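You operate a simulated robot arm through the tools that you are given. There is no shell and no other tool.

The job below is to be done with a simulated robot arm. You get a single attempt, and the scene is never put back.

TASK
Gauge the Run 57 and Box 57 cores, then hold the Run 57 core back at T30.
Fine: leave the gauge in the Box 57 core; the Run 57 core goes on the pad, the Hold tag beside it; the other cores stay put.
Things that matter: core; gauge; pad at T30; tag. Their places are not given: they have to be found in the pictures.

It is judged by the outcome, as a careful person would: the job done as asked, and still so three seconds after it is handed in. It fails if anything else is knocked over, pushed out of place, dropped, spilled or broken.

THE ROBOT
A 6-joint arm with a fingered hand, fixed in place. Base frame: the origin is on the floor under the middle of its stand, x ahead of it, y to its left, z up; the work surface is at about z = 720. Units: mm, rad, N and s.
With the tool pointing down near the work surface it reaches from about 200 to 540 mm from the base axis. Its first joint turns from -2.897 to 2.897 rad. Payload 3.1 kg.
Tool frame: the origin (TCP) lies between the finger pads and is the grasp point; the fingertips stand 22 mm ahead of it; z points along the fingers, y is the line along which they close. The gripper opens to 132 mm; its body begins 60 mm behind the TCP. The gripper is a hand of 4 fingers: y runs from the thumb to the fingers, the wrist lies at [0, 0, -218] in the tool frame.
Orientation is that of the tool frame in the base frame, as a unit quaternion [w, x, y, z]. With the fingers straight down and closing along the base's y, the tool's x points along the base's -x, its y along +y and its z along -z.

THE INTERFACE
- The arm moves only by the tool arm_command. Its argument "commands" is a list of rows, each a list of 6 numbers: the shift along the tool's x, y, z in cm, then the turn, a rotation vector about the tool's x, y, z in rad. In form: [[dx, dy, dz, rx, ry, rz], ...]. A call has 1 to 20 rows; each row is the pose to reach, as a shift and turn from the pose commanded when the call began, along the tool's axes at that moment. Each row takes 0.2 s and may step no farther than 50 mm and 0.15 rad from the row before; otherwise, the whole call is refused. Where a pose cannot be reached the arm comes as near as it can. A force on the tool above 40 N (or 10 N above the force at the start of the call, whichever is more), or a blocked arm, ends the call early, and 0.2 s more pass. In this call time passes only in rows, and 0.2 s behind the last. It gives the time, the measured TCP pose, the force on the tool (base axes), the opening and the grip force at its end, in the units of the frame above (readings bear some noise), with the torque about the TCP (base axes, N m) and any sound that the robot's microphone picked up.
- Cameras (640 x 400 px; columns grow to the right, rows downward): "scene" is fixed at [400.5, 499.4, 1317.8]; the picture's right is [-0.44, 0.90, 0.00], its down [0.78, 0.39, -0.49] and it looks along [-0.44, -0.22, -0.87] (base axes); focal length 335 px, centre (320, 200). "wrist" rides on the gripper at [53, -53, -84] in the tool frame; the picture's right is [0.71, 0.71, 0.00], its down [-0.53, 0.53, -0.67] and it looks along [-0.47, 0.47, 0.74] (tool axes); focal length 247 px, centre (320, 200).
- grab_frame(camera): a new picture of that camera. The clock stands still meanwhile.
- slide_trunk(by): moves the trunk up (or, below 0, down) by that many mm; the arm rides with it, the base frame stays. It gives what a move gives, with no picture.
- curl_fingers(finger1, finger2, finger3, thumb_bend): sets how far each is bent, from 0 (flat) to 1 (curled in); at 0.3 the hand is open as for a grip, at 0.7 the pads meet at the TCP. One left out holds its place. A second passes; each finger stops where it meets its share of the squeeze, and holds until it gets a number again. It is the only way to open and close the hand. It gives what a move gives, with no picture; readings hold the bend of each and the force on the fingers (four entries, about 0 where the hand has none), thumb and palm.
- pixel_to_xyz(camera, pixels): there is no depth. For up to 12 entries [column, row, z] of the newest picture of that camera ("zoom" is the newest enlarged one), the place [x, y] in the base frame at which the ray of that pixel passes the height z, good to about 2 mm. The clock stands still meanwhile.
- inspect(camera, box): a new picture of the part [left, top, right, bottom] of that camera's present view, enlarged. The clock stands still meanwhile.
- hand_in(): hands the job in; it is judged then, once.

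Open the gripper and draw the arm clear of the work before you hand the job in, unless the task says otherwise.

The tools are called as a command line: name --pt "numbers of a row" for each row, then --argument value for the rest, lists and objects as JSON in quotes. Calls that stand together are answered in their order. arm_command: Moves the arm, as the interface text tells. Its arguments: {"type":"object","properties":{"commands":{"type":"array","items":{"type":"array","items":{"type":"number"}}}},"required":["commands"]} The other tools are called the same way: slide_trunk (by) moves the trunk up or down; curl_fingers (finger1, finger2, finger3, thumb_bend) moves the fingers one by one; grab_frame (camera) takes a picture; pixel_to_xyz (camera, pixels) gives the place at which the rays of pixels pass given heights; inspect (camera, box) takes an enlarged picture of a part of a camera's view; hand_in () hands the job in.

At the start:

```text
t: 0.0
eef_pos: [75.2, 431.7, 961.6]
tcp_rot: [0.0, 0.0, 1.0, 0.0]
force: [0.3, -0.2, 0.1]
moment: [-0.01, 0.03, -0.02]
finger_gap: 131.9
finger_force: 0.0
shape: jaw
bend: [0.3, 0.3, 0.3, 0.3]
finger forces: [0.0, 0.0, 0.0, 0.0, 0.1, 0.0]
trunk travel left (down, up): [-250.0, 136.0]
```

scene: 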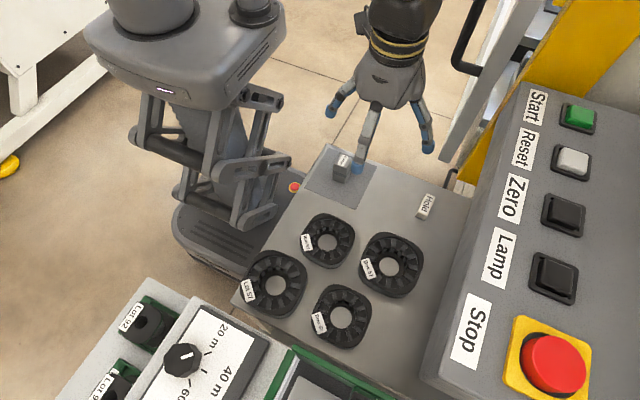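
wrist: 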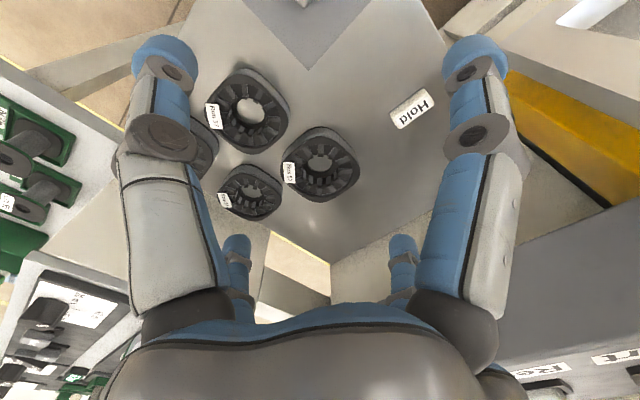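

I begin by enlarging the scene view around the cores (cols 230-430, rows 200-350) and the pad/gauge area (cols 300-450, rows 140-230) to read labels.

inspect --camera "scene" --box '[230, 200, 430, 350]'

inspect --camera "scene" --box '[280, 130, 460, 240]'

inspect --camera "wrist" --box '[180, 50, 380, 230]'

inspect --camera "scene" --box '[60, 270, 420, 400]'

```text
2.67 times, centred on (330, 275) of scene
```

zoom: 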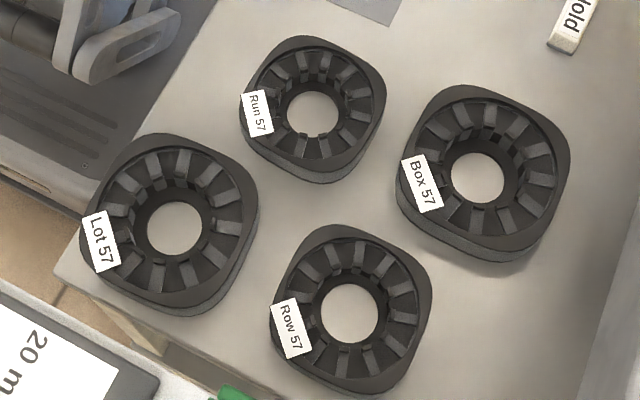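

```text
3.56 times, centred on (370, 185) of scene
```

zoom: 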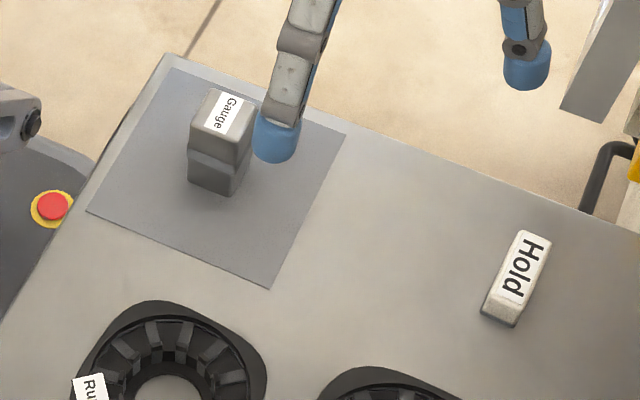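

```text
2.22 times, centred on (280, 140) of wrist
```

zoom: 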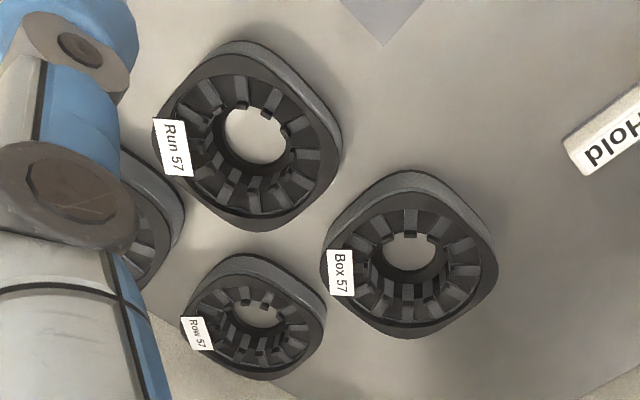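

```text
1.78 times, centred on (240, 335) of scene
```

zoom: 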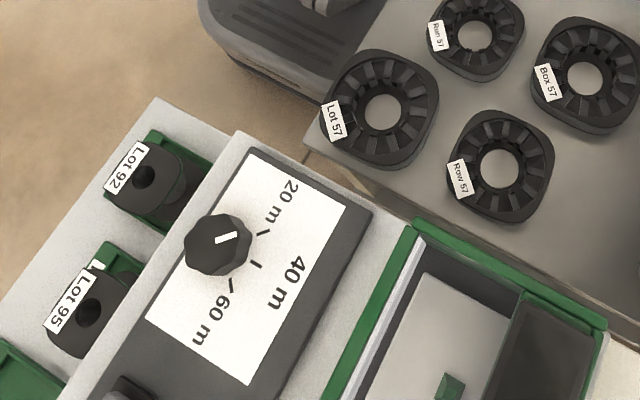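

The labels read Run 57 (scene ~327,241), Box 57 (~390,265), Lot 57 and Row 57; the gauge sits on the grey pad at ~(343,165), the Hold tag at ~(426,206). I re-enlarge the cores to measure them with rays.

inspect --camera "scene" --box '[290, 205, 430, 305]'

```text
4.00 times, centred on (360, 255) of scene
```

zoom: 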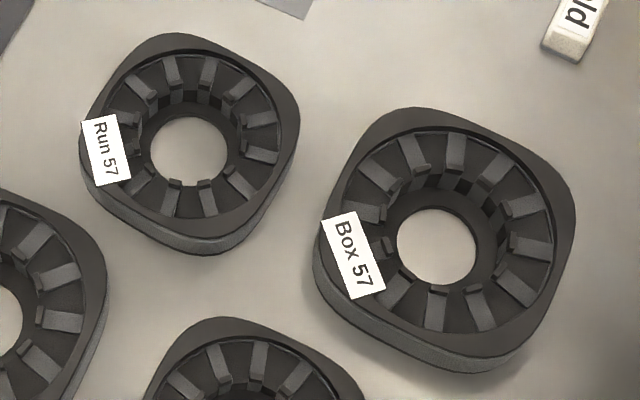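

I query the bore floor edges and outer outline of Run 57 and Box 57 at plausible heights.

pixel_to_xyz --camera "zoom" --pixels '[[188, 152, 720], [150, 152, 720], [228, 152, 720], [188, 117, 720], [188, 187, 720], [436, 247, 720], [397, 247, 720], [477, 247, 720], [436, 209, 720], [436, 286, 720], [80, 150, 745], [300, 120, 745]]'

pixel_to_xyz --camera "zoom" --pixels '[[175, 35, 745], [205, 240, 745], [205, 255, 720], [318, 240, 745], [577, 215, 745], [400, 108, 745], [480, 357, 745], [480, 373, 720], [572, 20, 720], [555, 50, 720], [190, 135, 745], [448, 232, 745]]'

```text
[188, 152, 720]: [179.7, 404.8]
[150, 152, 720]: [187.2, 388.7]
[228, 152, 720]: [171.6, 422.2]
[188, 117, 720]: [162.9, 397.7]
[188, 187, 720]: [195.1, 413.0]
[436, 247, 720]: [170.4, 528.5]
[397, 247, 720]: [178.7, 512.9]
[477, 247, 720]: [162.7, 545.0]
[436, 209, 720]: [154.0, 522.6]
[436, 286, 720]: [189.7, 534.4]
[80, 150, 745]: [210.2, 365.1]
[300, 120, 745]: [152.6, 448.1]
```

```text
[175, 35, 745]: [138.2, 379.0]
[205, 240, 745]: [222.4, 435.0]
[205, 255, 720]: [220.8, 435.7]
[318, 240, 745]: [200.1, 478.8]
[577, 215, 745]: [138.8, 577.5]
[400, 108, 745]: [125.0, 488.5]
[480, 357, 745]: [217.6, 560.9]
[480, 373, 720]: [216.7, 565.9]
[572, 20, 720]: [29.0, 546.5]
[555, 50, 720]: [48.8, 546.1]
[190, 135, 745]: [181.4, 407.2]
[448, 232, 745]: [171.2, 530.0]
```

Both bores are about 37 mm at the floor; Run is near (180,405), Box near (171,529). Next I enlarge the gauge and the Hold tag.

inspect --camera "scene" --box '[300, 140, 380, 215]'

inspect --camera "wrist" --box '[230, 0, 470, 140]'

inspect --camera "scene" --box '[400, 180, 460, 225]'

```text
5.33 times, centred on (340, 178) of scene
```

zoom: 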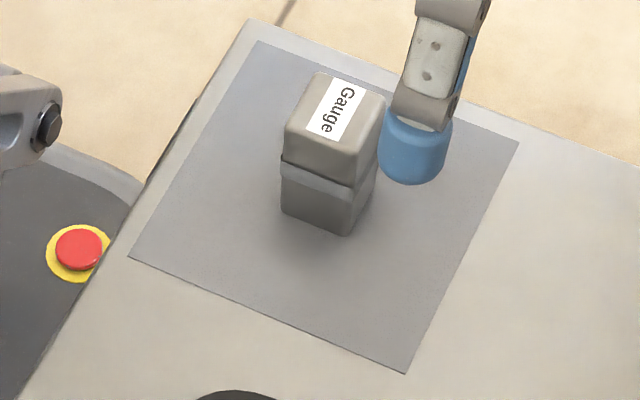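

```text
2.67 times, centred on (350, 70) of wrist
```

zoom: 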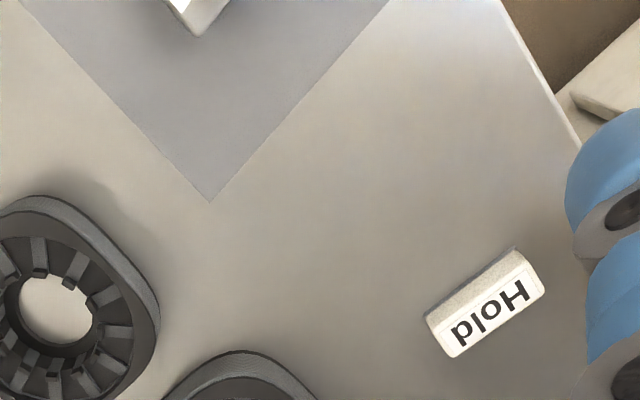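

```text
8.89 times, centred on (430, 202) of scene
```

zoom: 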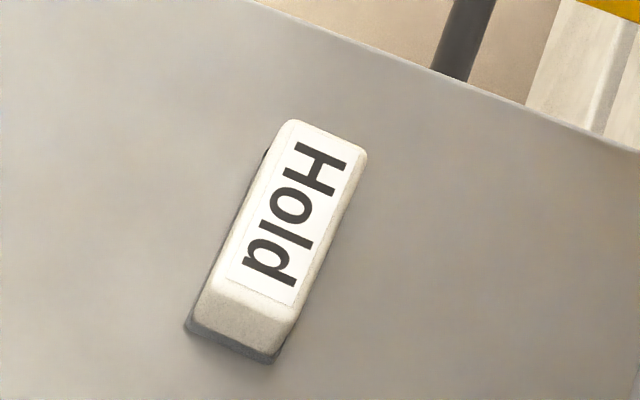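

The Hold tag is a small block; I measure its corners on the table and top with rays from this zoom.

pixel_to_xyz --camera "zoom" --pixels '[[185, 327, 720], [272, 362, 720], [205, 285, 735], [300, 315, 735], [287, 120, 735], [367, 152, 735], [287, 120, 730], [367, 152, 730], [205, 285, 730], [300, 315, 730]]'

inspect --camera "scene" --box '[300, 140, 380, 215]'

```text
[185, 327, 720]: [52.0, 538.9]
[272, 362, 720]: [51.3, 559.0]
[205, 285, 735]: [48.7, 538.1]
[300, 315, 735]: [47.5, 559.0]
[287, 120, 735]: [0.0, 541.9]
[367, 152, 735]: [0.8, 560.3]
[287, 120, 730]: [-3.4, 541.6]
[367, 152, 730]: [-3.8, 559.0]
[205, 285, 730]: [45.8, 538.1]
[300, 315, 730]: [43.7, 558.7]
```

```text
5.33 times, centred on (340, 178) of scene
```

zoom: 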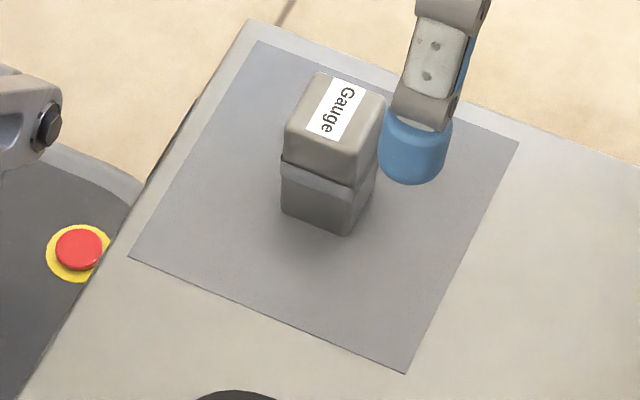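

Now I measure the gauge's bottom corners and top corners, and the pad's corners.

pixel_to_xyz --camera "zoom" --pixels '[[282, 212, 721], [345, 235, 721], [372, 197, 721], [314, 72, 770], [386, 97, 770], [288, 130, 770], [360, 158, 770], [314, 72, 780], [386, 97, 780], [288, 130, 780], [360, 158, 780]]'

pixel_to_xyz --camera "zoom" --pixels '[[257, 40, 720], [519, 142, 720], [128, 257, 720], [406, 374, 720], [249, 20, 720], [640, 165, 720], [281, 165, 745], [352, 187, 745], [380, 150, 745]]'

```text
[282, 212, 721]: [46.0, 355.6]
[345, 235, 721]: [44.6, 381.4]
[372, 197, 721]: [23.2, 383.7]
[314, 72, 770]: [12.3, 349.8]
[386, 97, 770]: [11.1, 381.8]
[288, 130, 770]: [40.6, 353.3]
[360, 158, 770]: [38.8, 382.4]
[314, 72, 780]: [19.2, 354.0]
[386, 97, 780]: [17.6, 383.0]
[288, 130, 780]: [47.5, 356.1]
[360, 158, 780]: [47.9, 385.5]
```

```text
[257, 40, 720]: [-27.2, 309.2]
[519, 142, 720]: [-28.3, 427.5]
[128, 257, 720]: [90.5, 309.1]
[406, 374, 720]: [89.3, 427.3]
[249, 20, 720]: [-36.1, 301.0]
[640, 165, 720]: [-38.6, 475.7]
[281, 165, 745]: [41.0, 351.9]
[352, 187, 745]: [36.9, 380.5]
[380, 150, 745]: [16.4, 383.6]
```

The pad spans x −28..90, y 309..427 with the gauge in its middle (~33,369; top ~z 780). Before approaching I calibrate finger bend versus opening, starting with all at 0.5 high above the table.

curl_fingers --finger1 0.5 --finger2 0.5 --finger3 0.5 --thumb_bend 0.5

grab_frame --camera "scene"

grab_frame --camera "wrist"

```text
t: 1.0
eef_pos: [74.3, 431.3, 960.8]
tcp_rot: [-0.001, 0.001, 1.0, 0.0]
force: [0.8, 0.5, -0.1]
moment: [0.0, 0.01, 0.0]
finger_gap: 40.8
finger_force: 0.0
shape: fingers
bend: [0.5, 0.5, 0.5, 0.5]
finger forces: [0.1, 0.1, 0.1, 0.0, 0.0, 0.0]
trunk travel left (down, up): [-250.0, 136.0]
```

```text
taken
```

scene: 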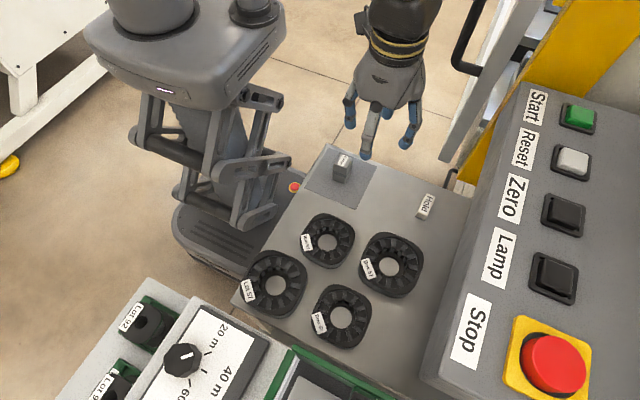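

```text
taken
```

wrist: 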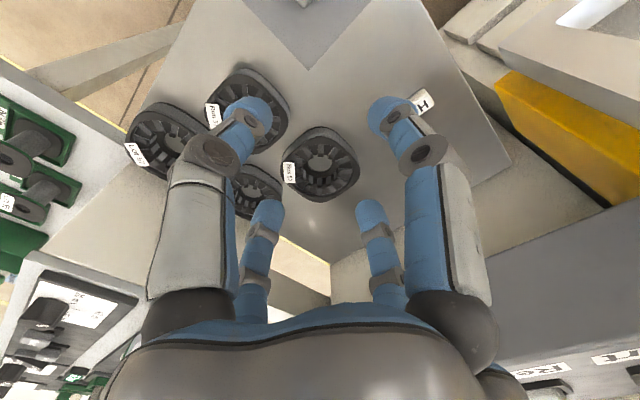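

At bend 0.5 the gap reads 40.8 mm. I try 0.4 to get another point on the curve, needed for gripping an ~86 mm core.

curl_fingers --finger1 0.4 --finger2 0.3 --finger3 0.3 --thumb_bend 0.4

grab_frame --camera "wrist"

inspect --camera "scene" --box '[310, 0, 470, 180]'

```text
t: 2.0
eef_pos: [75.7, 432.7, 961.3]
tcp_rot: [0.0, 0.0, 1.0, 0.0]
force: [-0.1, 0.4, -0.8]
moment: [-0.03, -0.01, -0.01]
finger_gap: 64.2
finger_force: 0.1
shape: fingers
bend: [0.4, 0.3, 0.3, 0.4]
finger forces: [0.0, 0.0, 0.0, 0.1, 0.1, 0.0]
trunk travel left (down, up): [-250.0, 136.0]
```

```text
taken
```

wrist: 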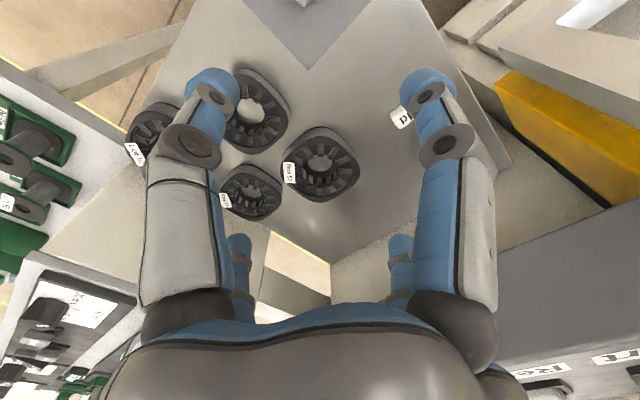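

```text
2.22 times, centred on (390, 90) of scene
```

zoom: 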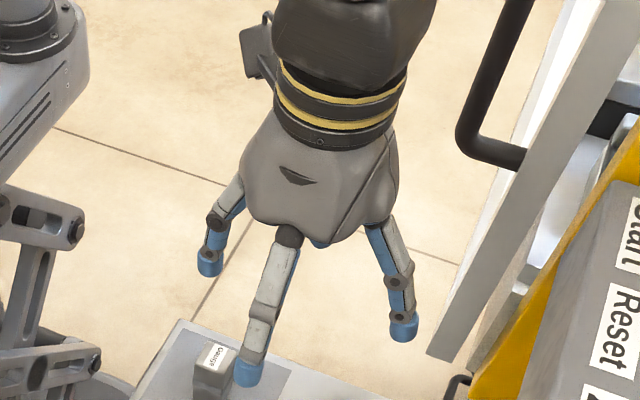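

Geometry from both cameras: tip centre radius ≈ 11.5+165·(0.7−b) mm, digits lie along tool ±x and ±y, finger1 = tool +x. I reopen to 0.3 and move above the gauge (33,369) at z≈860 to look straight at it.

curl_fingers --finger1 0.3 --finger2 0.3 --finger3 0.3 --thumb_bend 0.3

arm_command --pt "1.05 -1.55 2.5 0 0 0" --pt "2.1 -3.1 5 0 0 0" --pt "3.15 -4.7 7.5 0 0 0" --pt "4.2 -6.3 10 0 0 0" --pt "4.2 -6.3 10 0 0 0"

grab_frame --camera "wrist"

grab_frame --camera "scene"

```text
t: 3.0
eef_pos: [74.4, 431.6, 959.3]
tcp_rot: [0.0, 0.001, 1.0, 0.0]
force: [0.0, -0.9, 0.0]
moment: [0.01, 0.0, 0.0]
finger_gap: 87.6
finger_force: 0.2
shape: fingers
bend: [0.3, 0.3, 0.3, 0.3]
finger forces: [0.0, 0.1, 0.1, 0.0, 0.1, 0.0]
trunk travel left (down, up): [-250.0, 136.0]
```

```text
t: 4.2
eef_pos: [32.8, 368.6, 858.8]
tcp_rot: [0.0, 0.001, 1.0, 0.0]
force: [-0.7, 0.0, -0.3]
moment: [-0.02, 0.02, -0.03]
finger_gap: 87.6
finger_force: 0.1
shape: fingers
bend: [0.3, 0.3, 0.3, 0.3]
finger forces: [0.1, 0.0, 0.0, 0.1, 0.0, 0.0]
trunk travel left (down, up): [-250.0, 136.0]
```

```text
taken
```

wrist: 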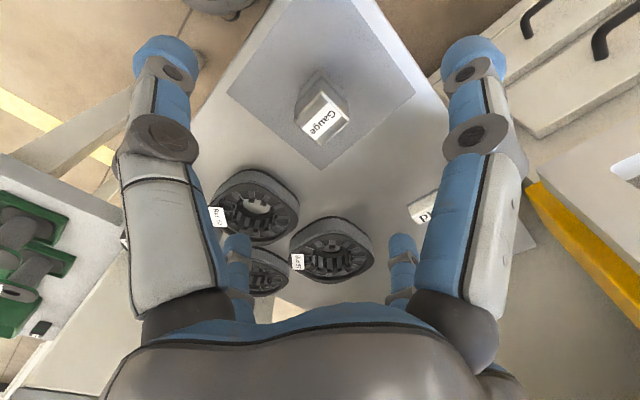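

```text
taken
```

scene: 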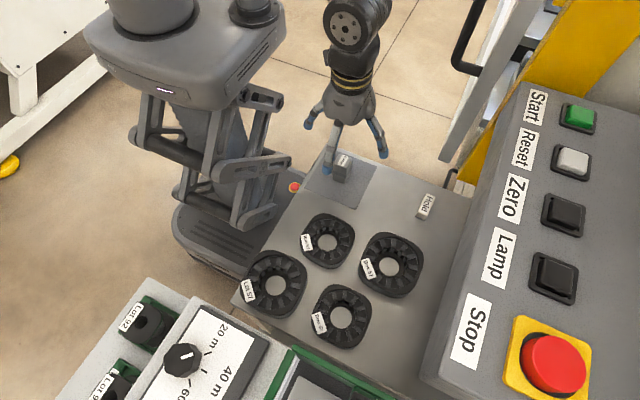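

The arm is above the gauge (wrist view ~(322,118)). I enlarge it to get its exact footprint and heights.

inspect --camera "wrist" --box '[270, 60, 370, 160]'

inspect --camera "scene" --box '[300, 140, 380, 215]'

```text
4.00 times, centred on (320, 110) of wrist
```

zoom: 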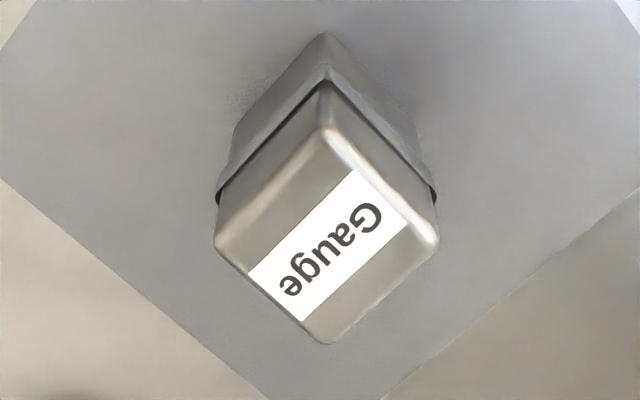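

```text
5.33 times, centred on (340, 178) of scene
```

zoom: 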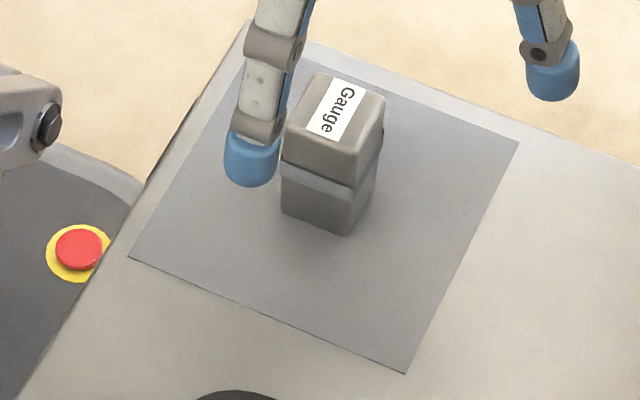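

The gauge is axis-aligned and nearly under the TCP. I re-enlarge in the wrist view and query its corners.

inspect --camera "wrist" --box '[270, 60, 370, 160]'

pixel_to_xyz --camera "zoom" --pixels '[[325, 32, 721], [325, 68, 750], [215, 195, 750], [437, 195, 750], [325, 88, 780], [216, 237, 780], [437, 237, 780], [330, 340, 780], [325, 130, 780], [233, 125, 721], [425, 125, 721]]'

```text
4.00 times, centred on (320, 110) of wrist
```

zoom: 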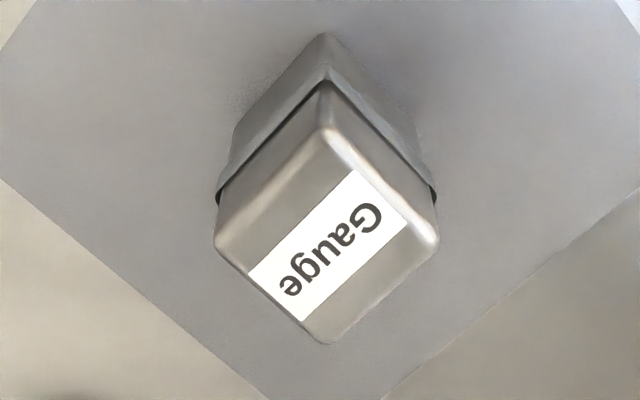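

```text
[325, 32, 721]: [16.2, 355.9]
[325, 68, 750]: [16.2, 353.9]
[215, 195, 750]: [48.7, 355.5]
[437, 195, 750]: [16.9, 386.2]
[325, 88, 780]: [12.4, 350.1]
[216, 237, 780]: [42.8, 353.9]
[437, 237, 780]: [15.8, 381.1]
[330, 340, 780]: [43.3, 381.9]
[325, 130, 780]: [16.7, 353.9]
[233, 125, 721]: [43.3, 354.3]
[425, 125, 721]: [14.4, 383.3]
```

Top face is at about z 774 and centred near (30.5,368). Now I check the cores' height from this oblique wrist view before deciding on the grasp height.

inspect --camera "wrist" --box '[200, 160, 380, 300]'

```text
2.86 times, centred on (290, 230) of wrist
```

zoom: 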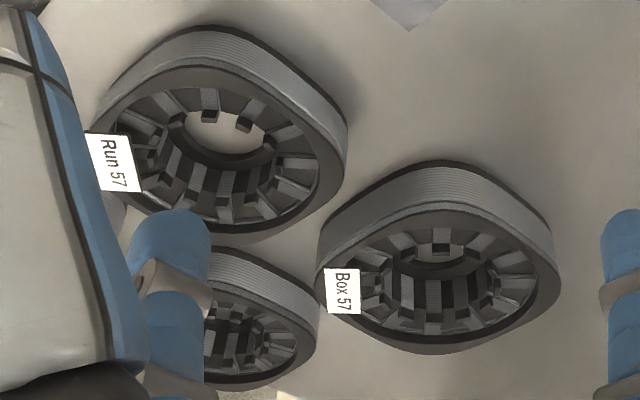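

The near corner of Run shows its bottom edge at zoom (212,27) and top edge at (208,67); same for Box (437,162)/(432,205). I query several heights to find the match.

pixel_to_xyz --camera "zoom" --pixels '[[212, 27, 720], [208, 67, 740], [208, 67, 745], [208, 67, 750], [208, 67, 755], [437, 162, 720], [432, 205, 740], [432, 205, 745], [432, 205, 750], [432, 205, 755], [225, 130, 720], [440, 248, 720]]'

```text
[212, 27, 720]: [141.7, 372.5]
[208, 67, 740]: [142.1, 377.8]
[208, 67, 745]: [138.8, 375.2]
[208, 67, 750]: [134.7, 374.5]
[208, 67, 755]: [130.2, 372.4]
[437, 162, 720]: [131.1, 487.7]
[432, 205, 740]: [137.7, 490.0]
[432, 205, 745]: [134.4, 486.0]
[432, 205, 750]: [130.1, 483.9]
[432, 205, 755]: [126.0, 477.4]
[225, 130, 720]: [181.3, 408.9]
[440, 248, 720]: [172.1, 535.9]
```

Core tops are about z 744–748. I enlarge Run alone in the scene view at high zoom for a precise bore centre, repeating queries to average the noise.

inspect --camera "scene" --box '[295, 205, 360, 275]'

pixel_to_xyz --camera "zoom" --pixels '[[320, 200, 745], [320, 200, 745], [320, 200, 745], [320, 200, 745]]'

inspect --camera "scene" --box '[355, 225, 425, 305]'

pixel_to_xyz --camera "zoom" --pixels '[[320, 200, 745], [320, 200, 745], [320, 200, 745], [320, 200, 745]]'

```text
5.71 times, centred on (328, 240) of scene
```

zoom: 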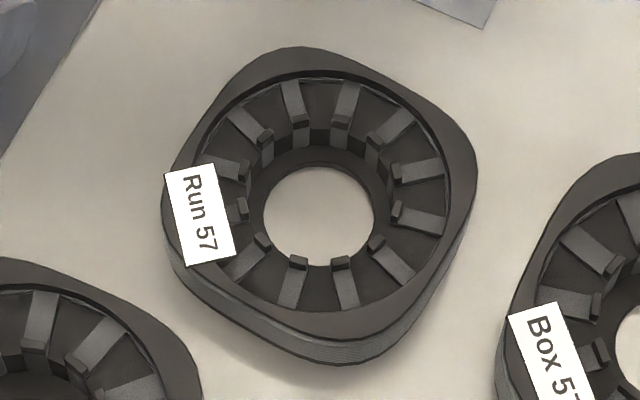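

```text
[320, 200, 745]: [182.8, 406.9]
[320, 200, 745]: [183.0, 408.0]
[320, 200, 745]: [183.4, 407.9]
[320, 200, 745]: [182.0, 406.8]
```

```text
5.00 times, centred on (390, 265) of scene
```

zoom: 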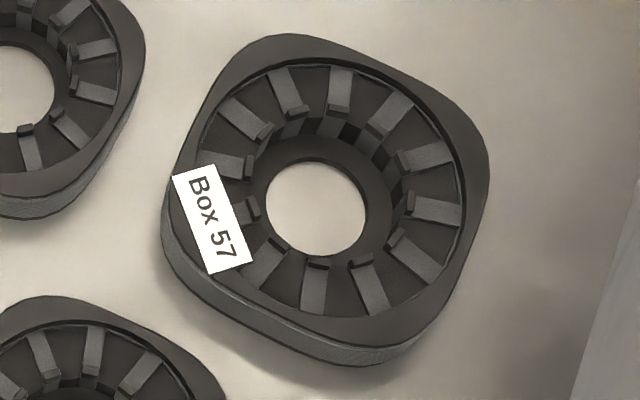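

```text
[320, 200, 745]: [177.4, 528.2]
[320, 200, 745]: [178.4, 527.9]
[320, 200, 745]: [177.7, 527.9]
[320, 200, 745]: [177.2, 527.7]
```

Noise is ~0.5 mm per query. In these zooms the tooth-shoe circle of Box centres near (328,186) and its floor hole near (317,208); I query those at several heights, then the same for Run.

pixel_to_xyz --camera "zoom" --pixels '[[328, 185, 735], [328, 185, 740], [328, 185, 745], [317, 208, 720], [317, 208, 725], [266, 208, 720], [367, 208, 720], [317, 160, 720], [317, 256, 720], [248, 205, 740], [410, 165, 740], [300, 110, 740]]'

inspect --camera "scene" --box '[295, 205, 360, 275]'

pixel_to_xyz --camera "zoom" --pixels '[[320, 192, 735], [320, 192, 740], [320, 192, 745], [319, 214, 720], [319, 214, 725], [263, 214, 720], [375, 214, 720], [319, 167, 720], [319, 262, 720], [240, 208, 740], [398, 170, 740], [320, 192, 740]]'

```text
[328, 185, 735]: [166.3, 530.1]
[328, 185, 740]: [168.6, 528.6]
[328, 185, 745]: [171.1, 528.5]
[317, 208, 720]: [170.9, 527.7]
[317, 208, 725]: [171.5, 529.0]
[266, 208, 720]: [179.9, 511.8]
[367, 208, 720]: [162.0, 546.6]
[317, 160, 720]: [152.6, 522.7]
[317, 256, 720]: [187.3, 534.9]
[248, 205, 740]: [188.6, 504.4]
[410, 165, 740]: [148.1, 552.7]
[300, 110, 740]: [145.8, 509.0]
```

```text
5.71 times, centred on (328, 240) of scene
```

zoom: 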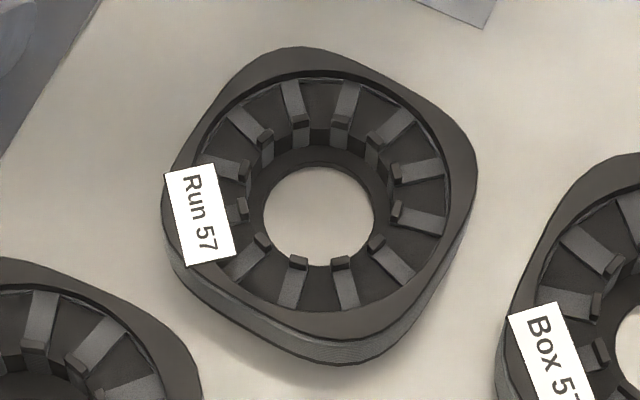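

```text
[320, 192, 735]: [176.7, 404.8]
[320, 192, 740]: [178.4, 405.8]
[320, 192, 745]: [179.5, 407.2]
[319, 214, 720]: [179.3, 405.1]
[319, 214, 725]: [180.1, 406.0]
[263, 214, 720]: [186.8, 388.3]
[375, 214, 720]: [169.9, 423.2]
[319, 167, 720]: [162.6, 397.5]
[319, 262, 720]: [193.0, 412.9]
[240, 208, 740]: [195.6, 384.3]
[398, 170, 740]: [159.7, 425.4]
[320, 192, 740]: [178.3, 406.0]
```

Bore axes: Run ≈ (179.5,406), Box ≈ (170.5,528); bores ~50+ mm at the teeth, ~38 mm floor hole, so the ~30 mm gauge fits. I descend onto the gauge to TCP z≈767 with fingers open.

arm_command --pt "0.15 0 2.5 0 0 0" --pt "0.15 0 5 0 0 0" --pt "0.15 0 7.5 0 0 0" --pt "0.15 0 8.6 0 0 0" --pt "0.15 0 9.2 0 0 0" --pt "0.15 0 9.2 0 0 0"

grab_frame --camera "scene"

grab_frame --camera "wrist"

```text
t: 5.6
eef_pos: [31.3, 368.1, 768.7]
tcp_rot: [0.0, 0.0, 1.0, -0.001]
force: [-0.5, 0.0, -1.3]
moment: [0.0, -0.01, 0.02]
finger_gap: 87.7
finger_force: 0.0
shape: fingers
bend: [0.3, 0.3, 0.3, 0.3]
finger forces: [0.0, 0.0, 0.0, 0.0, 0.0, 0.1]
trunk travel left (down, up): [-250.0, 136.0]
```

```text
taken
```

scene: 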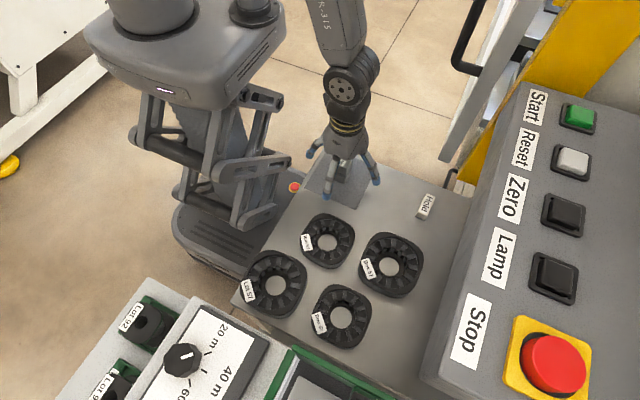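

```text
taken
```

wrist: 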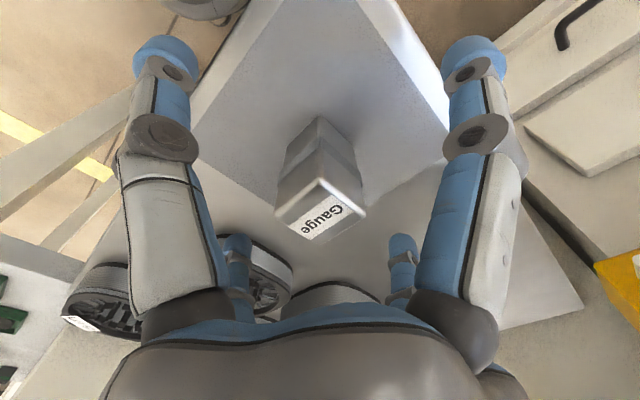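

The gauge is centred between the four digits (wrist ~(322,190)). I close all fingers onto it.

curl_fingers --finger1 0.7 --finger2 0.7 --finger3 0.7 --thumb_bend 0.7

grab_frame --camera "wrist"

inspect --camera "scene" --box '[290, 110, 400, 210]'

```text
t: 6.6
eef_pos: [31.0, 369.7, 768.6]
tcp_rot: [0.0, 0.0, 1.0, 0.001]
force: [-0.7, -1.0, -0.2]
moment: [0.02, 0.0, -0.01]
finger_gap: 12.2
finger_force: 12.7
shape: fingers
bend: [0.62, 0.62, 0.62, 0.63]
finger forces: [5.7, 5.9, 5.8, 0.0, 8.1, 0.0]
trunk travel left (down, up): [-250.0, 136.0]
```

```text
taken
```

wrist: 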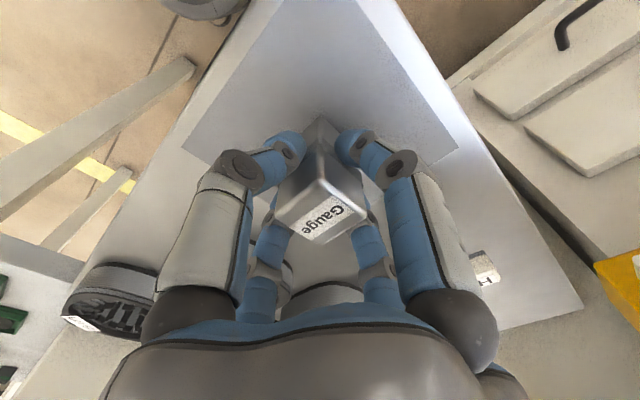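

```text
4.00 times, centred on (345, 160) of scene
```

zoom: 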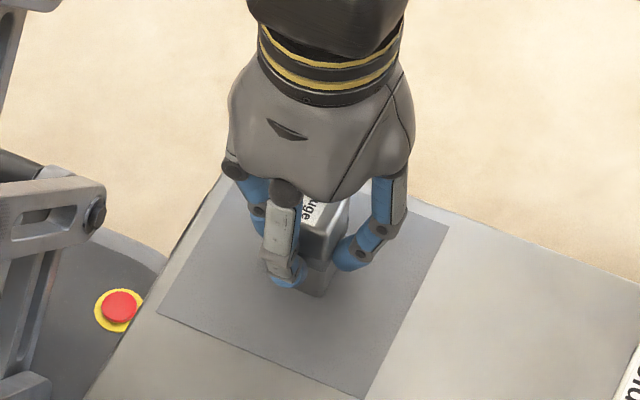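

Grip is good: bends ~0.62, ~6 N per finger. I lift 80 mm and check that the gauge stays held.

arm_command --pt "0 0 -1 0 0 0" --pt "0 0 -3 0 0 0" --pt "0 0 -5.5 0 0 0" --pt "0 0 -8 0 0 0" --pt "0 0 -8 0 0 0"

grab_frame --camera "wrist"

inspect --camera "scene" --box '[270, 80, 430, 220]'

```text
t: 7.8
eef_pos: [31.0, 366.6, 849.1]
tcp_rot: [0.0, 0.0, 1.0, -0.001]
force: [-0.7, 0.2, -1.9]
moment: [0.01, -0.02, -0.03]
finger_gap: 11.7
finger_force: 11.8
shape: fingers
bend: [0.62, 0.62, 0.62, 0.63]
finger forces: [5.4, 5.9, 5.6, 0.1, 8.0, 0.0]
trunk travel left (down, up): [-250.0, 136.0]
```

```text
taken
```

wrist: 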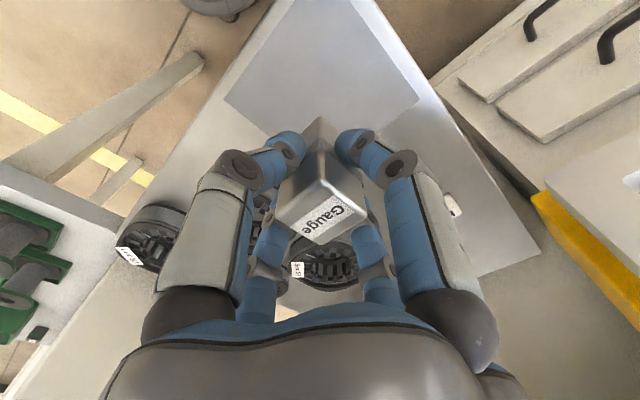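

```text
2.86 times, centred on (350, 150) of scene
```

zoom: 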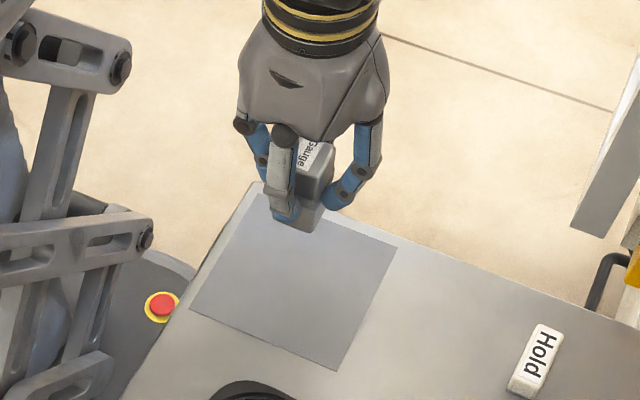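

Gauge held firmly (weight ~2 N). I traverse to above the Run 57 bore (179.5,406) at the same height.

arm_command --pt "-3.7 0.9 0 0 0 0" --pt "-7.4 1.8 0 0 0 0" --pt "-11.1 2.75 0 0 0 0" --pt "-14.8 3.7 0 0 0 0" --pt "-14.8 3.7 0 0 0 0"

grab_frame --camera "wrist"

inspect --camera "scene" --box '[260, 150, 420, 290]'

```text
t: 9.0
eef_pos: [177.9, 405.0, 848.6]
tcp_rot: [0.001, 0.0, 1.0, 0.0]
force: [-0.1, 0.0, -2.2]
moment: [0.02, -0.03, 0.02]
finger_gap: 12.0
finger_force: 12.7
shape: fingers
bend: [0.62, 0.62, 0.62, 0.64]
finger forces: [5.6, 5.9, 5.6, 0.1, 7.8, 0.0]
trunk travel left (down, up): [-250.0, 136.0]
```

```text
taken
```

wrist: 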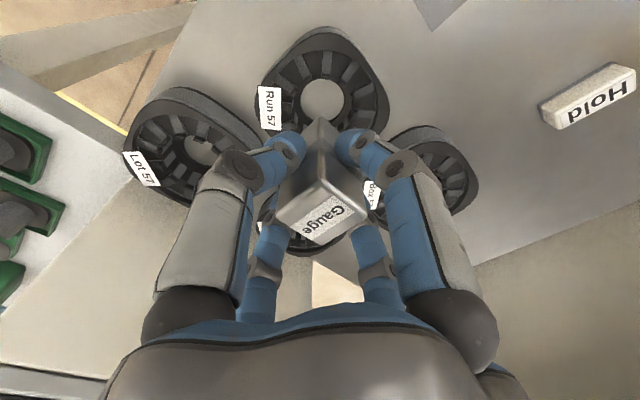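

```text
2.86 times, centred on (340, 220) of scene
```

zoom: 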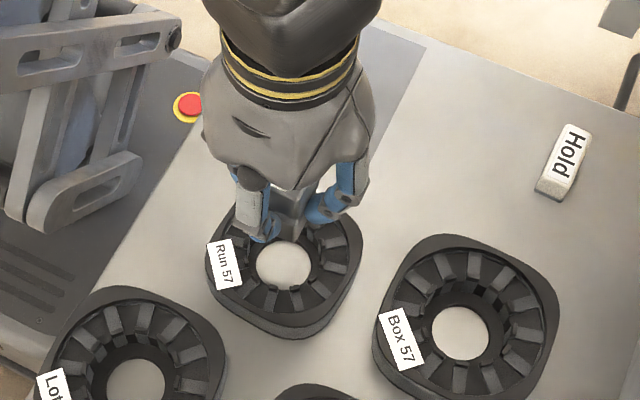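

The wrist view shows Run's floor hole at about (323,98), just behind the gauge. I enlarge it to check the alignment.

inspect --camera "wrist" --box '[240, 20, 400, 140]'

pixel_to_xyz --camera "zoom" --pixels '[[320, 200, 720], [320, 200, 745]]'

```text
3.33 times, centred on (320, 80) of wrist
```

zoom: 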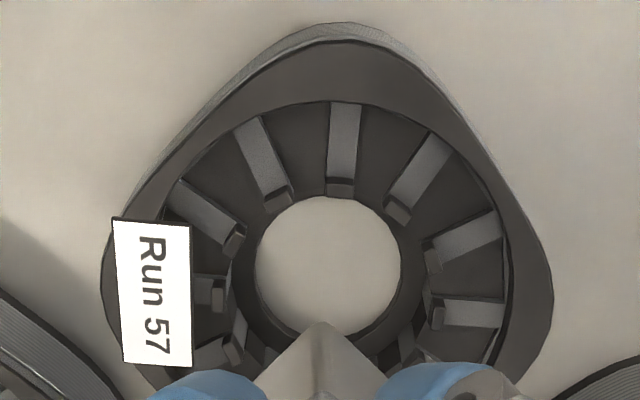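

```text
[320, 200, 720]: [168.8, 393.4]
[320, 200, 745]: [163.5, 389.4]
```

Hole edges at cols 255 and 401 give centre (328,267) in this zoom; I query that and edge points at floor height.

pixel_to_xyz --camera "zoom" --pixels '[[328, 267, 720], [328, 267, 720], [328, 267, 720], [328, 267, 723], [255, 267, 720], [401, 267, 720], [328, 197, 720], [320, 340, 720], [102, 285, 744], [552, 285, 744], [345, 40, 744]]'

```text
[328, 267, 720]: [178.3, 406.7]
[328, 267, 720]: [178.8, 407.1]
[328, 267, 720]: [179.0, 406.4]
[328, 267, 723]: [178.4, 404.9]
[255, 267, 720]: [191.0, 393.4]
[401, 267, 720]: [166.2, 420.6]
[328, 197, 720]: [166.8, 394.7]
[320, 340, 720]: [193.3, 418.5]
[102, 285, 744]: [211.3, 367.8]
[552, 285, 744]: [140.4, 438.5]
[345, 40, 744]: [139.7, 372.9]
```

The bore centre (≈179,406.3) agrees with the TCP to within 1 mm. I lower the gauge: quickly to 790, then in small steps.

arm_command --pt "0 0.03 2 0 0 0" --pt "0 0.05 4 0 0 0" --pt "0 0.05 5.5 0 0 0" --pt "0 0.05 6.2 0 0 0" --pt "0 0.05 6.7 0 0 0" --pt "0 0.05 7.1 0 0 0" --pt "0 0.05 7.4 0 0 0" --pt "0 0.05 7.4 0 0 0"

grab_frame --camera "wrist"

inspect --camera "scene" --box '[260, 180, 400, 290]'

```text
t: 10.8
eef_pos: [179.0, 405.6, 776.2]
tcp_rot: [0.001, 0.0, 1.0, 0.001]
force: [2.1, -0.3, 18.7]
moment: [-0.03, -0.05, 0.0]
finger_gap: 11.0
finger_force: 17.0
shape: fingers
bend: [0.62, 0.62, 0.62, 0.64]
finger forces: [7.0, 8.5, 8.3, 0.1, 10.2, 0.0]
trunk travel left (down, up): [-250.0, 136.0]
```

```text
taken
```

wrist: 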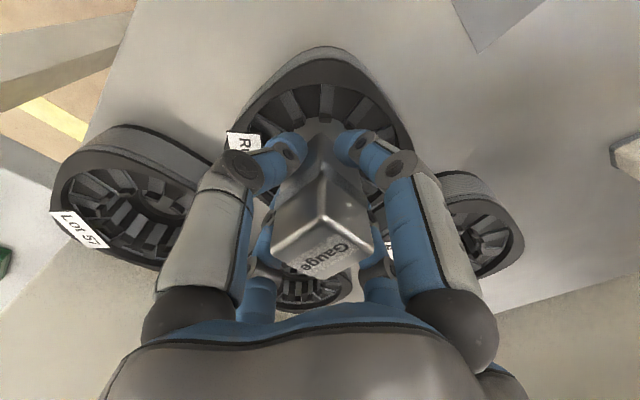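

```text
3.64 times, centred on (330, 235) of scene
```

zoom: 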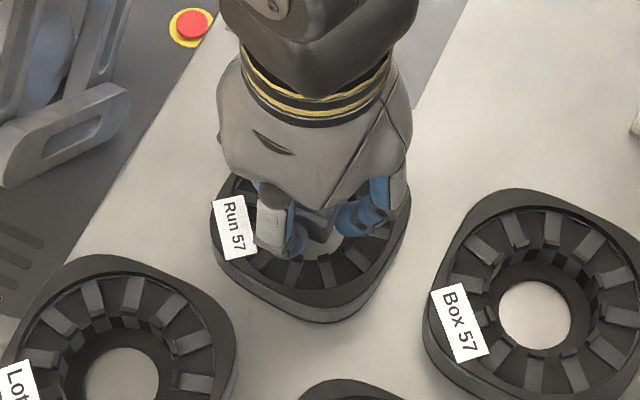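

Force rose to ~19 N and the gauge seems to have slid up in the fingers (label moved from row 222 to ~258), so it met something early. I look closer before moving.

inspect --camera "wrist" --box '[230, 40, 430, 300]'

inspect --camera "scene" --box '[300, 210, 370, 270]'

```text
1.54 times, centred on (330, 170) of wrist
```

zoom: 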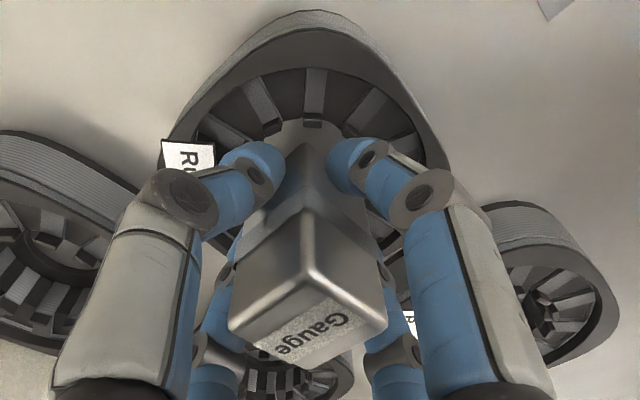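

```text
6.67 times, centred on (335, 240) of scene
```

zoom: 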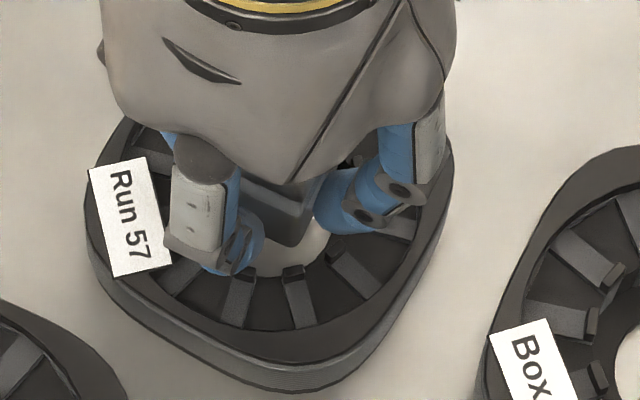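

I check the height of the gauge's lower corner, at zoom (300,246) in the scene view, by comparing to where that corner should be (~193,419).

pixel_to_xyz --camera "zoom" --pixels '[[300, 246, 720], [300, 246, 730], [300, 246, 740], [300, 246, 750], [300, 246, 760], [240, 275, 745], [300, 268, 740], [300, 268, 745], [345, 255, 740], [245, 278, 740]]'

```text
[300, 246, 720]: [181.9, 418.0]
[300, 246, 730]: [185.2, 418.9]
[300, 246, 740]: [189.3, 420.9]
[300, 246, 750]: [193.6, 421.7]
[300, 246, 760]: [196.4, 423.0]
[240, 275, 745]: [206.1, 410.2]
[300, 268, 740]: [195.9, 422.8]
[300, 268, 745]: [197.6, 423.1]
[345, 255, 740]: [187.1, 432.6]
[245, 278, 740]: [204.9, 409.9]
```

The gauge bottom appears to rest at about z 745, i.e. on top of the core rather than inside. I check fingertip heights too, using the fixed scene camera and the earlier pad-grip picture tip pixels (337.5,182) and (352.5,177).

grab_frame --camera "scene"

pixel_to_xyz --camera "scene" --pixels '[[337.5, 182, 730], [337.5, 182, 740], [337.5, 182, 750], [352.5, 177, 730], [352.5, 177, 740], [352.5, 177, 750], [322.25, 250.8, 735], [322.25, 250.8, 745], [322.25, 250.8, 755]]'

inspect --camera "scene" --box '[310, 220, 360, 262]'

```text
taken
```

scene: 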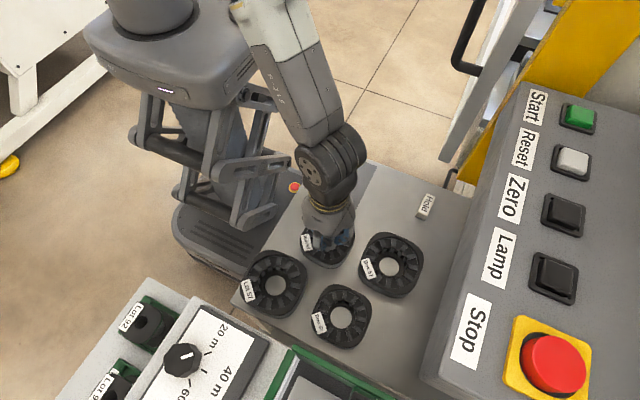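

```text
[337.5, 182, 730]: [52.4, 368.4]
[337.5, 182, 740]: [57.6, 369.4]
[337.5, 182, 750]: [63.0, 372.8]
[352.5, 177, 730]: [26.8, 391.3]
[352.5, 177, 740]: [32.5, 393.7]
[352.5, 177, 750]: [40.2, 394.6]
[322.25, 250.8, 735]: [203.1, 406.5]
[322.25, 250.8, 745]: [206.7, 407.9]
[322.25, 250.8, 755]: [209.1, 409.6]
```

```text
9.52 times, centred on (335, 241) of scene
```

zoom: 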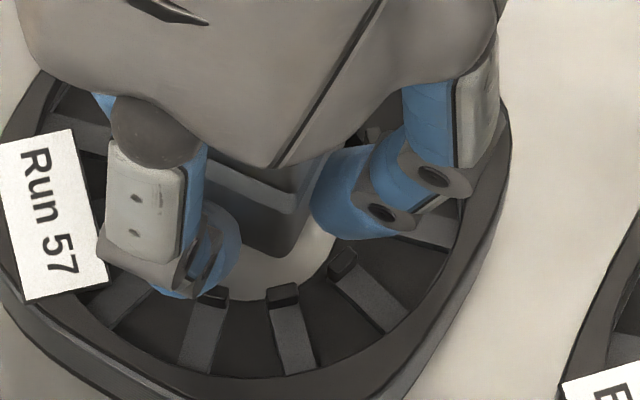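

The fingertips reach ~30 mm ahead of the TCP at this bend and now touch the tooth tops. I enlarge the wrist view at the plug's near corner (wrist ~(320,120)) to see what the gauge bottom rests on.

inspect --camera "wrist" --box '[270, 80, 370, 160]'

```text
5.00 times, centred on (320, 120) of wrist
```

zoom: 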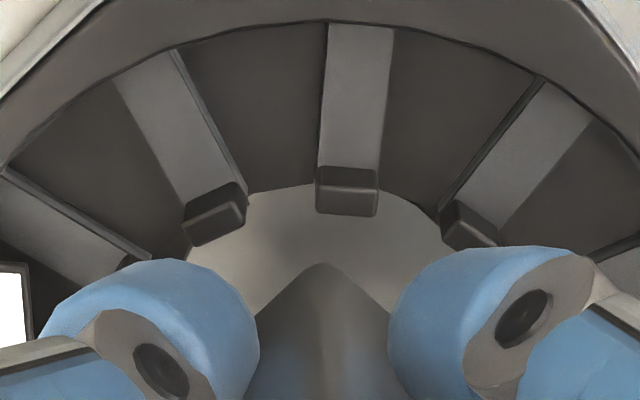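

The plug's bottom corner hangs at z≈746 with clear floor visible around it, and the fingertips sit on the teeth; the grip was too low on the gauge. I raise straight up to regrip it higher, checking that it stays held.

arm_command --pt "0 0 -0.5 0 0 0" --pt "0 0 -1.5 0 0 0" --pt "0 0 -3 0 0 0" --pt "0 0 -5 0 0 0" --pt "0 0 -7.5 0 0 0" --pt "0 0 -7.5 0 0 0"

grab_frame --camera "wrist"

inspect --camera "scene" --box '[270, 160, 390, 280]'

```text
t: 12.2
eef_pos: [178.6, 406.4, 851.4]
tcp_rot: [-0.001, 0.0, 1.0, -0.001]
force: [0.3, -0.2, -2.5]
moment: [0.02, 0.0, -0.01]
finger_gap: 11.3
finger_force: 12.8
shape: fingers
bend: [0.62, 0.62, 0.62, 0.64]
finger forces: [5.7, 6.4, 5.6, 0.1, 7.7, 0.0]
trunk travel left (down, up): [-250.0, 136.0]
```

```text
taken
```

wrist: 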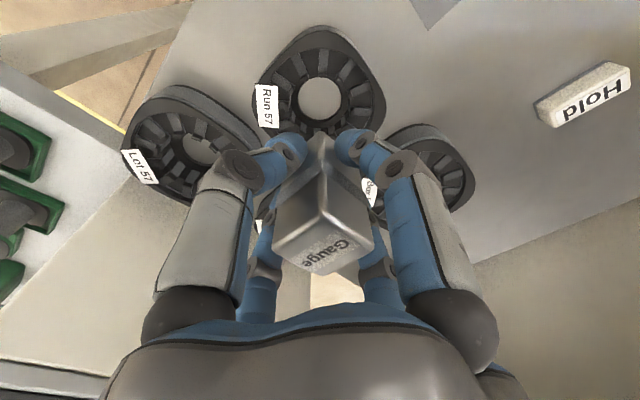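

```text
3.33 times, centred on (330, 220) of scene
```

zoom: 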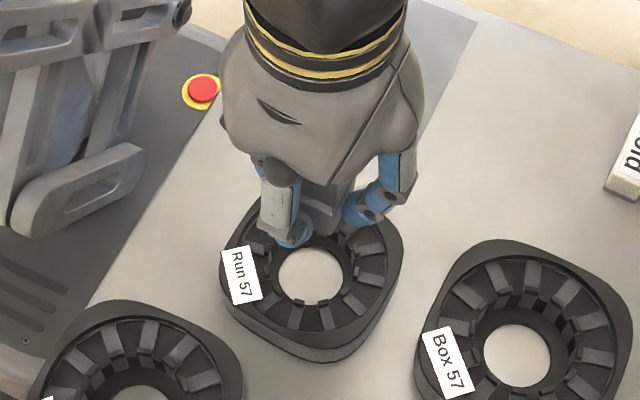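

The gauge is still held, but low on its plug. I carry it back above the pad centre and lower it until it just touches, to set it down and regrip higher.

arm_command --pt "3.7 -0.95 0 0 0 0" --pt "7.4 -1.9 0 0 0 0" --pt "11.1 -2.85 0 0 0 0" --pt "14.8 -3.75 0 0 0 0" --pt "14.8 -3.75 0 0 0 0" --pt "14.8 -3.75 4 0 0 0" --pt "14.8 -3.75 7 0 0 0" --pt "14.8 -3.75 8.5 0 0 0" --pt "14.8 -3.75 9.0 0 0 0" --pt "14.8 -3.75 9.0 0 0 0"

inspect --camera "scene" --box '[290, 110, 400, 210]'

grab_frame --camera "wrist"

```text
t: 14.4
eef_pos: [32.0, 369.9, 760.2]
tcp_rot: [0.0, 0.0, 1.0, 0.0]
force: [-0.2, 0.2, -2.1]
moment: [0.03, 0.01, 0.01]
finger_gap: 11.2
finger_force: 12.3
shape: fingers
bend: [0.62, 0.62, 0.62, 0.64]
finger forces: [5.5, 6.3, 5.8, 0.0, 7.6, 0.0]
trunk travel left (down, up): [-250.0, 136.0]
```

```text
4.00 times, centred on (345, 160) of scene
```

zoom: 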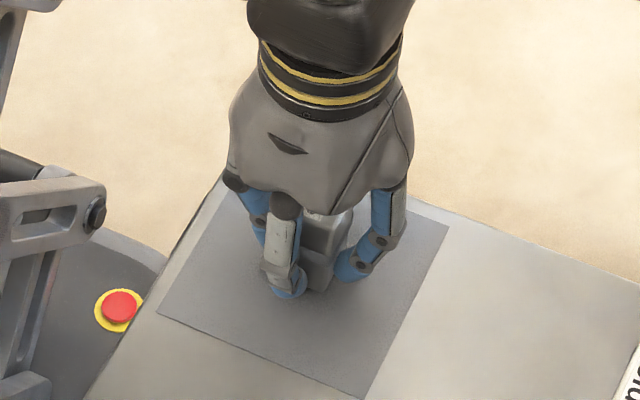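

```text
taken
```

wrist: 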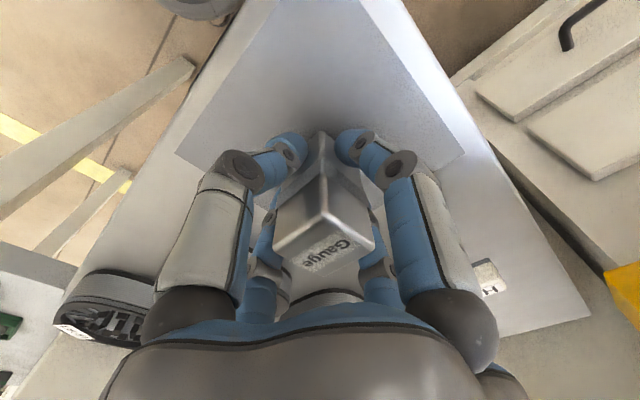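

No contact yet at TCP 760. I lower in 2–3 mm increments, watching force.

arm_command --pt "0 0 0.3 0 0 0" --pt "0 0 0.5 0 0 0"

arm_command --pt "0 0 0.15 0 0 0" --pt "0 0 0.25 0 0 0"

```text
t: 15.0
eef_pos: [30.8, 369.9, 754.7]
tcp_rot: [0.0, 0.0, 1.0, 0.0]
force: [0.3, 0.0, -1.9]
moment: [0.01, 0.01, 0.0]
finger_gap: 11.5
finger_force: 12.5
shape: fingers
bend: [0.62, 0.62, 0.62, 0.64]
finger forces: [5.5, 6.3, 5.8, 0.1, 7.7, 0.1]
trunk travel left (down, up): [-250.0, 136.0]
```

```text
t: 15.6
eef_pos: [32.2, 369.6, 751.7]
tcp_rot: [0.0, 0.0, 1.0, 0.0]
force: [0.7, 0.0, -2.8]
moment: [0.02, -0.05, 0.06]
finger_gap: 11.4
finger_force: 12.9
shape: fingers
bend: [0.62, 0.62, 0.62, 0.64]
finger forces: [5.5, 6.2, 5.7, 0.0, 7.6, 0.0]
trunk travel left (down, up): [-250.0, 136.0]
```

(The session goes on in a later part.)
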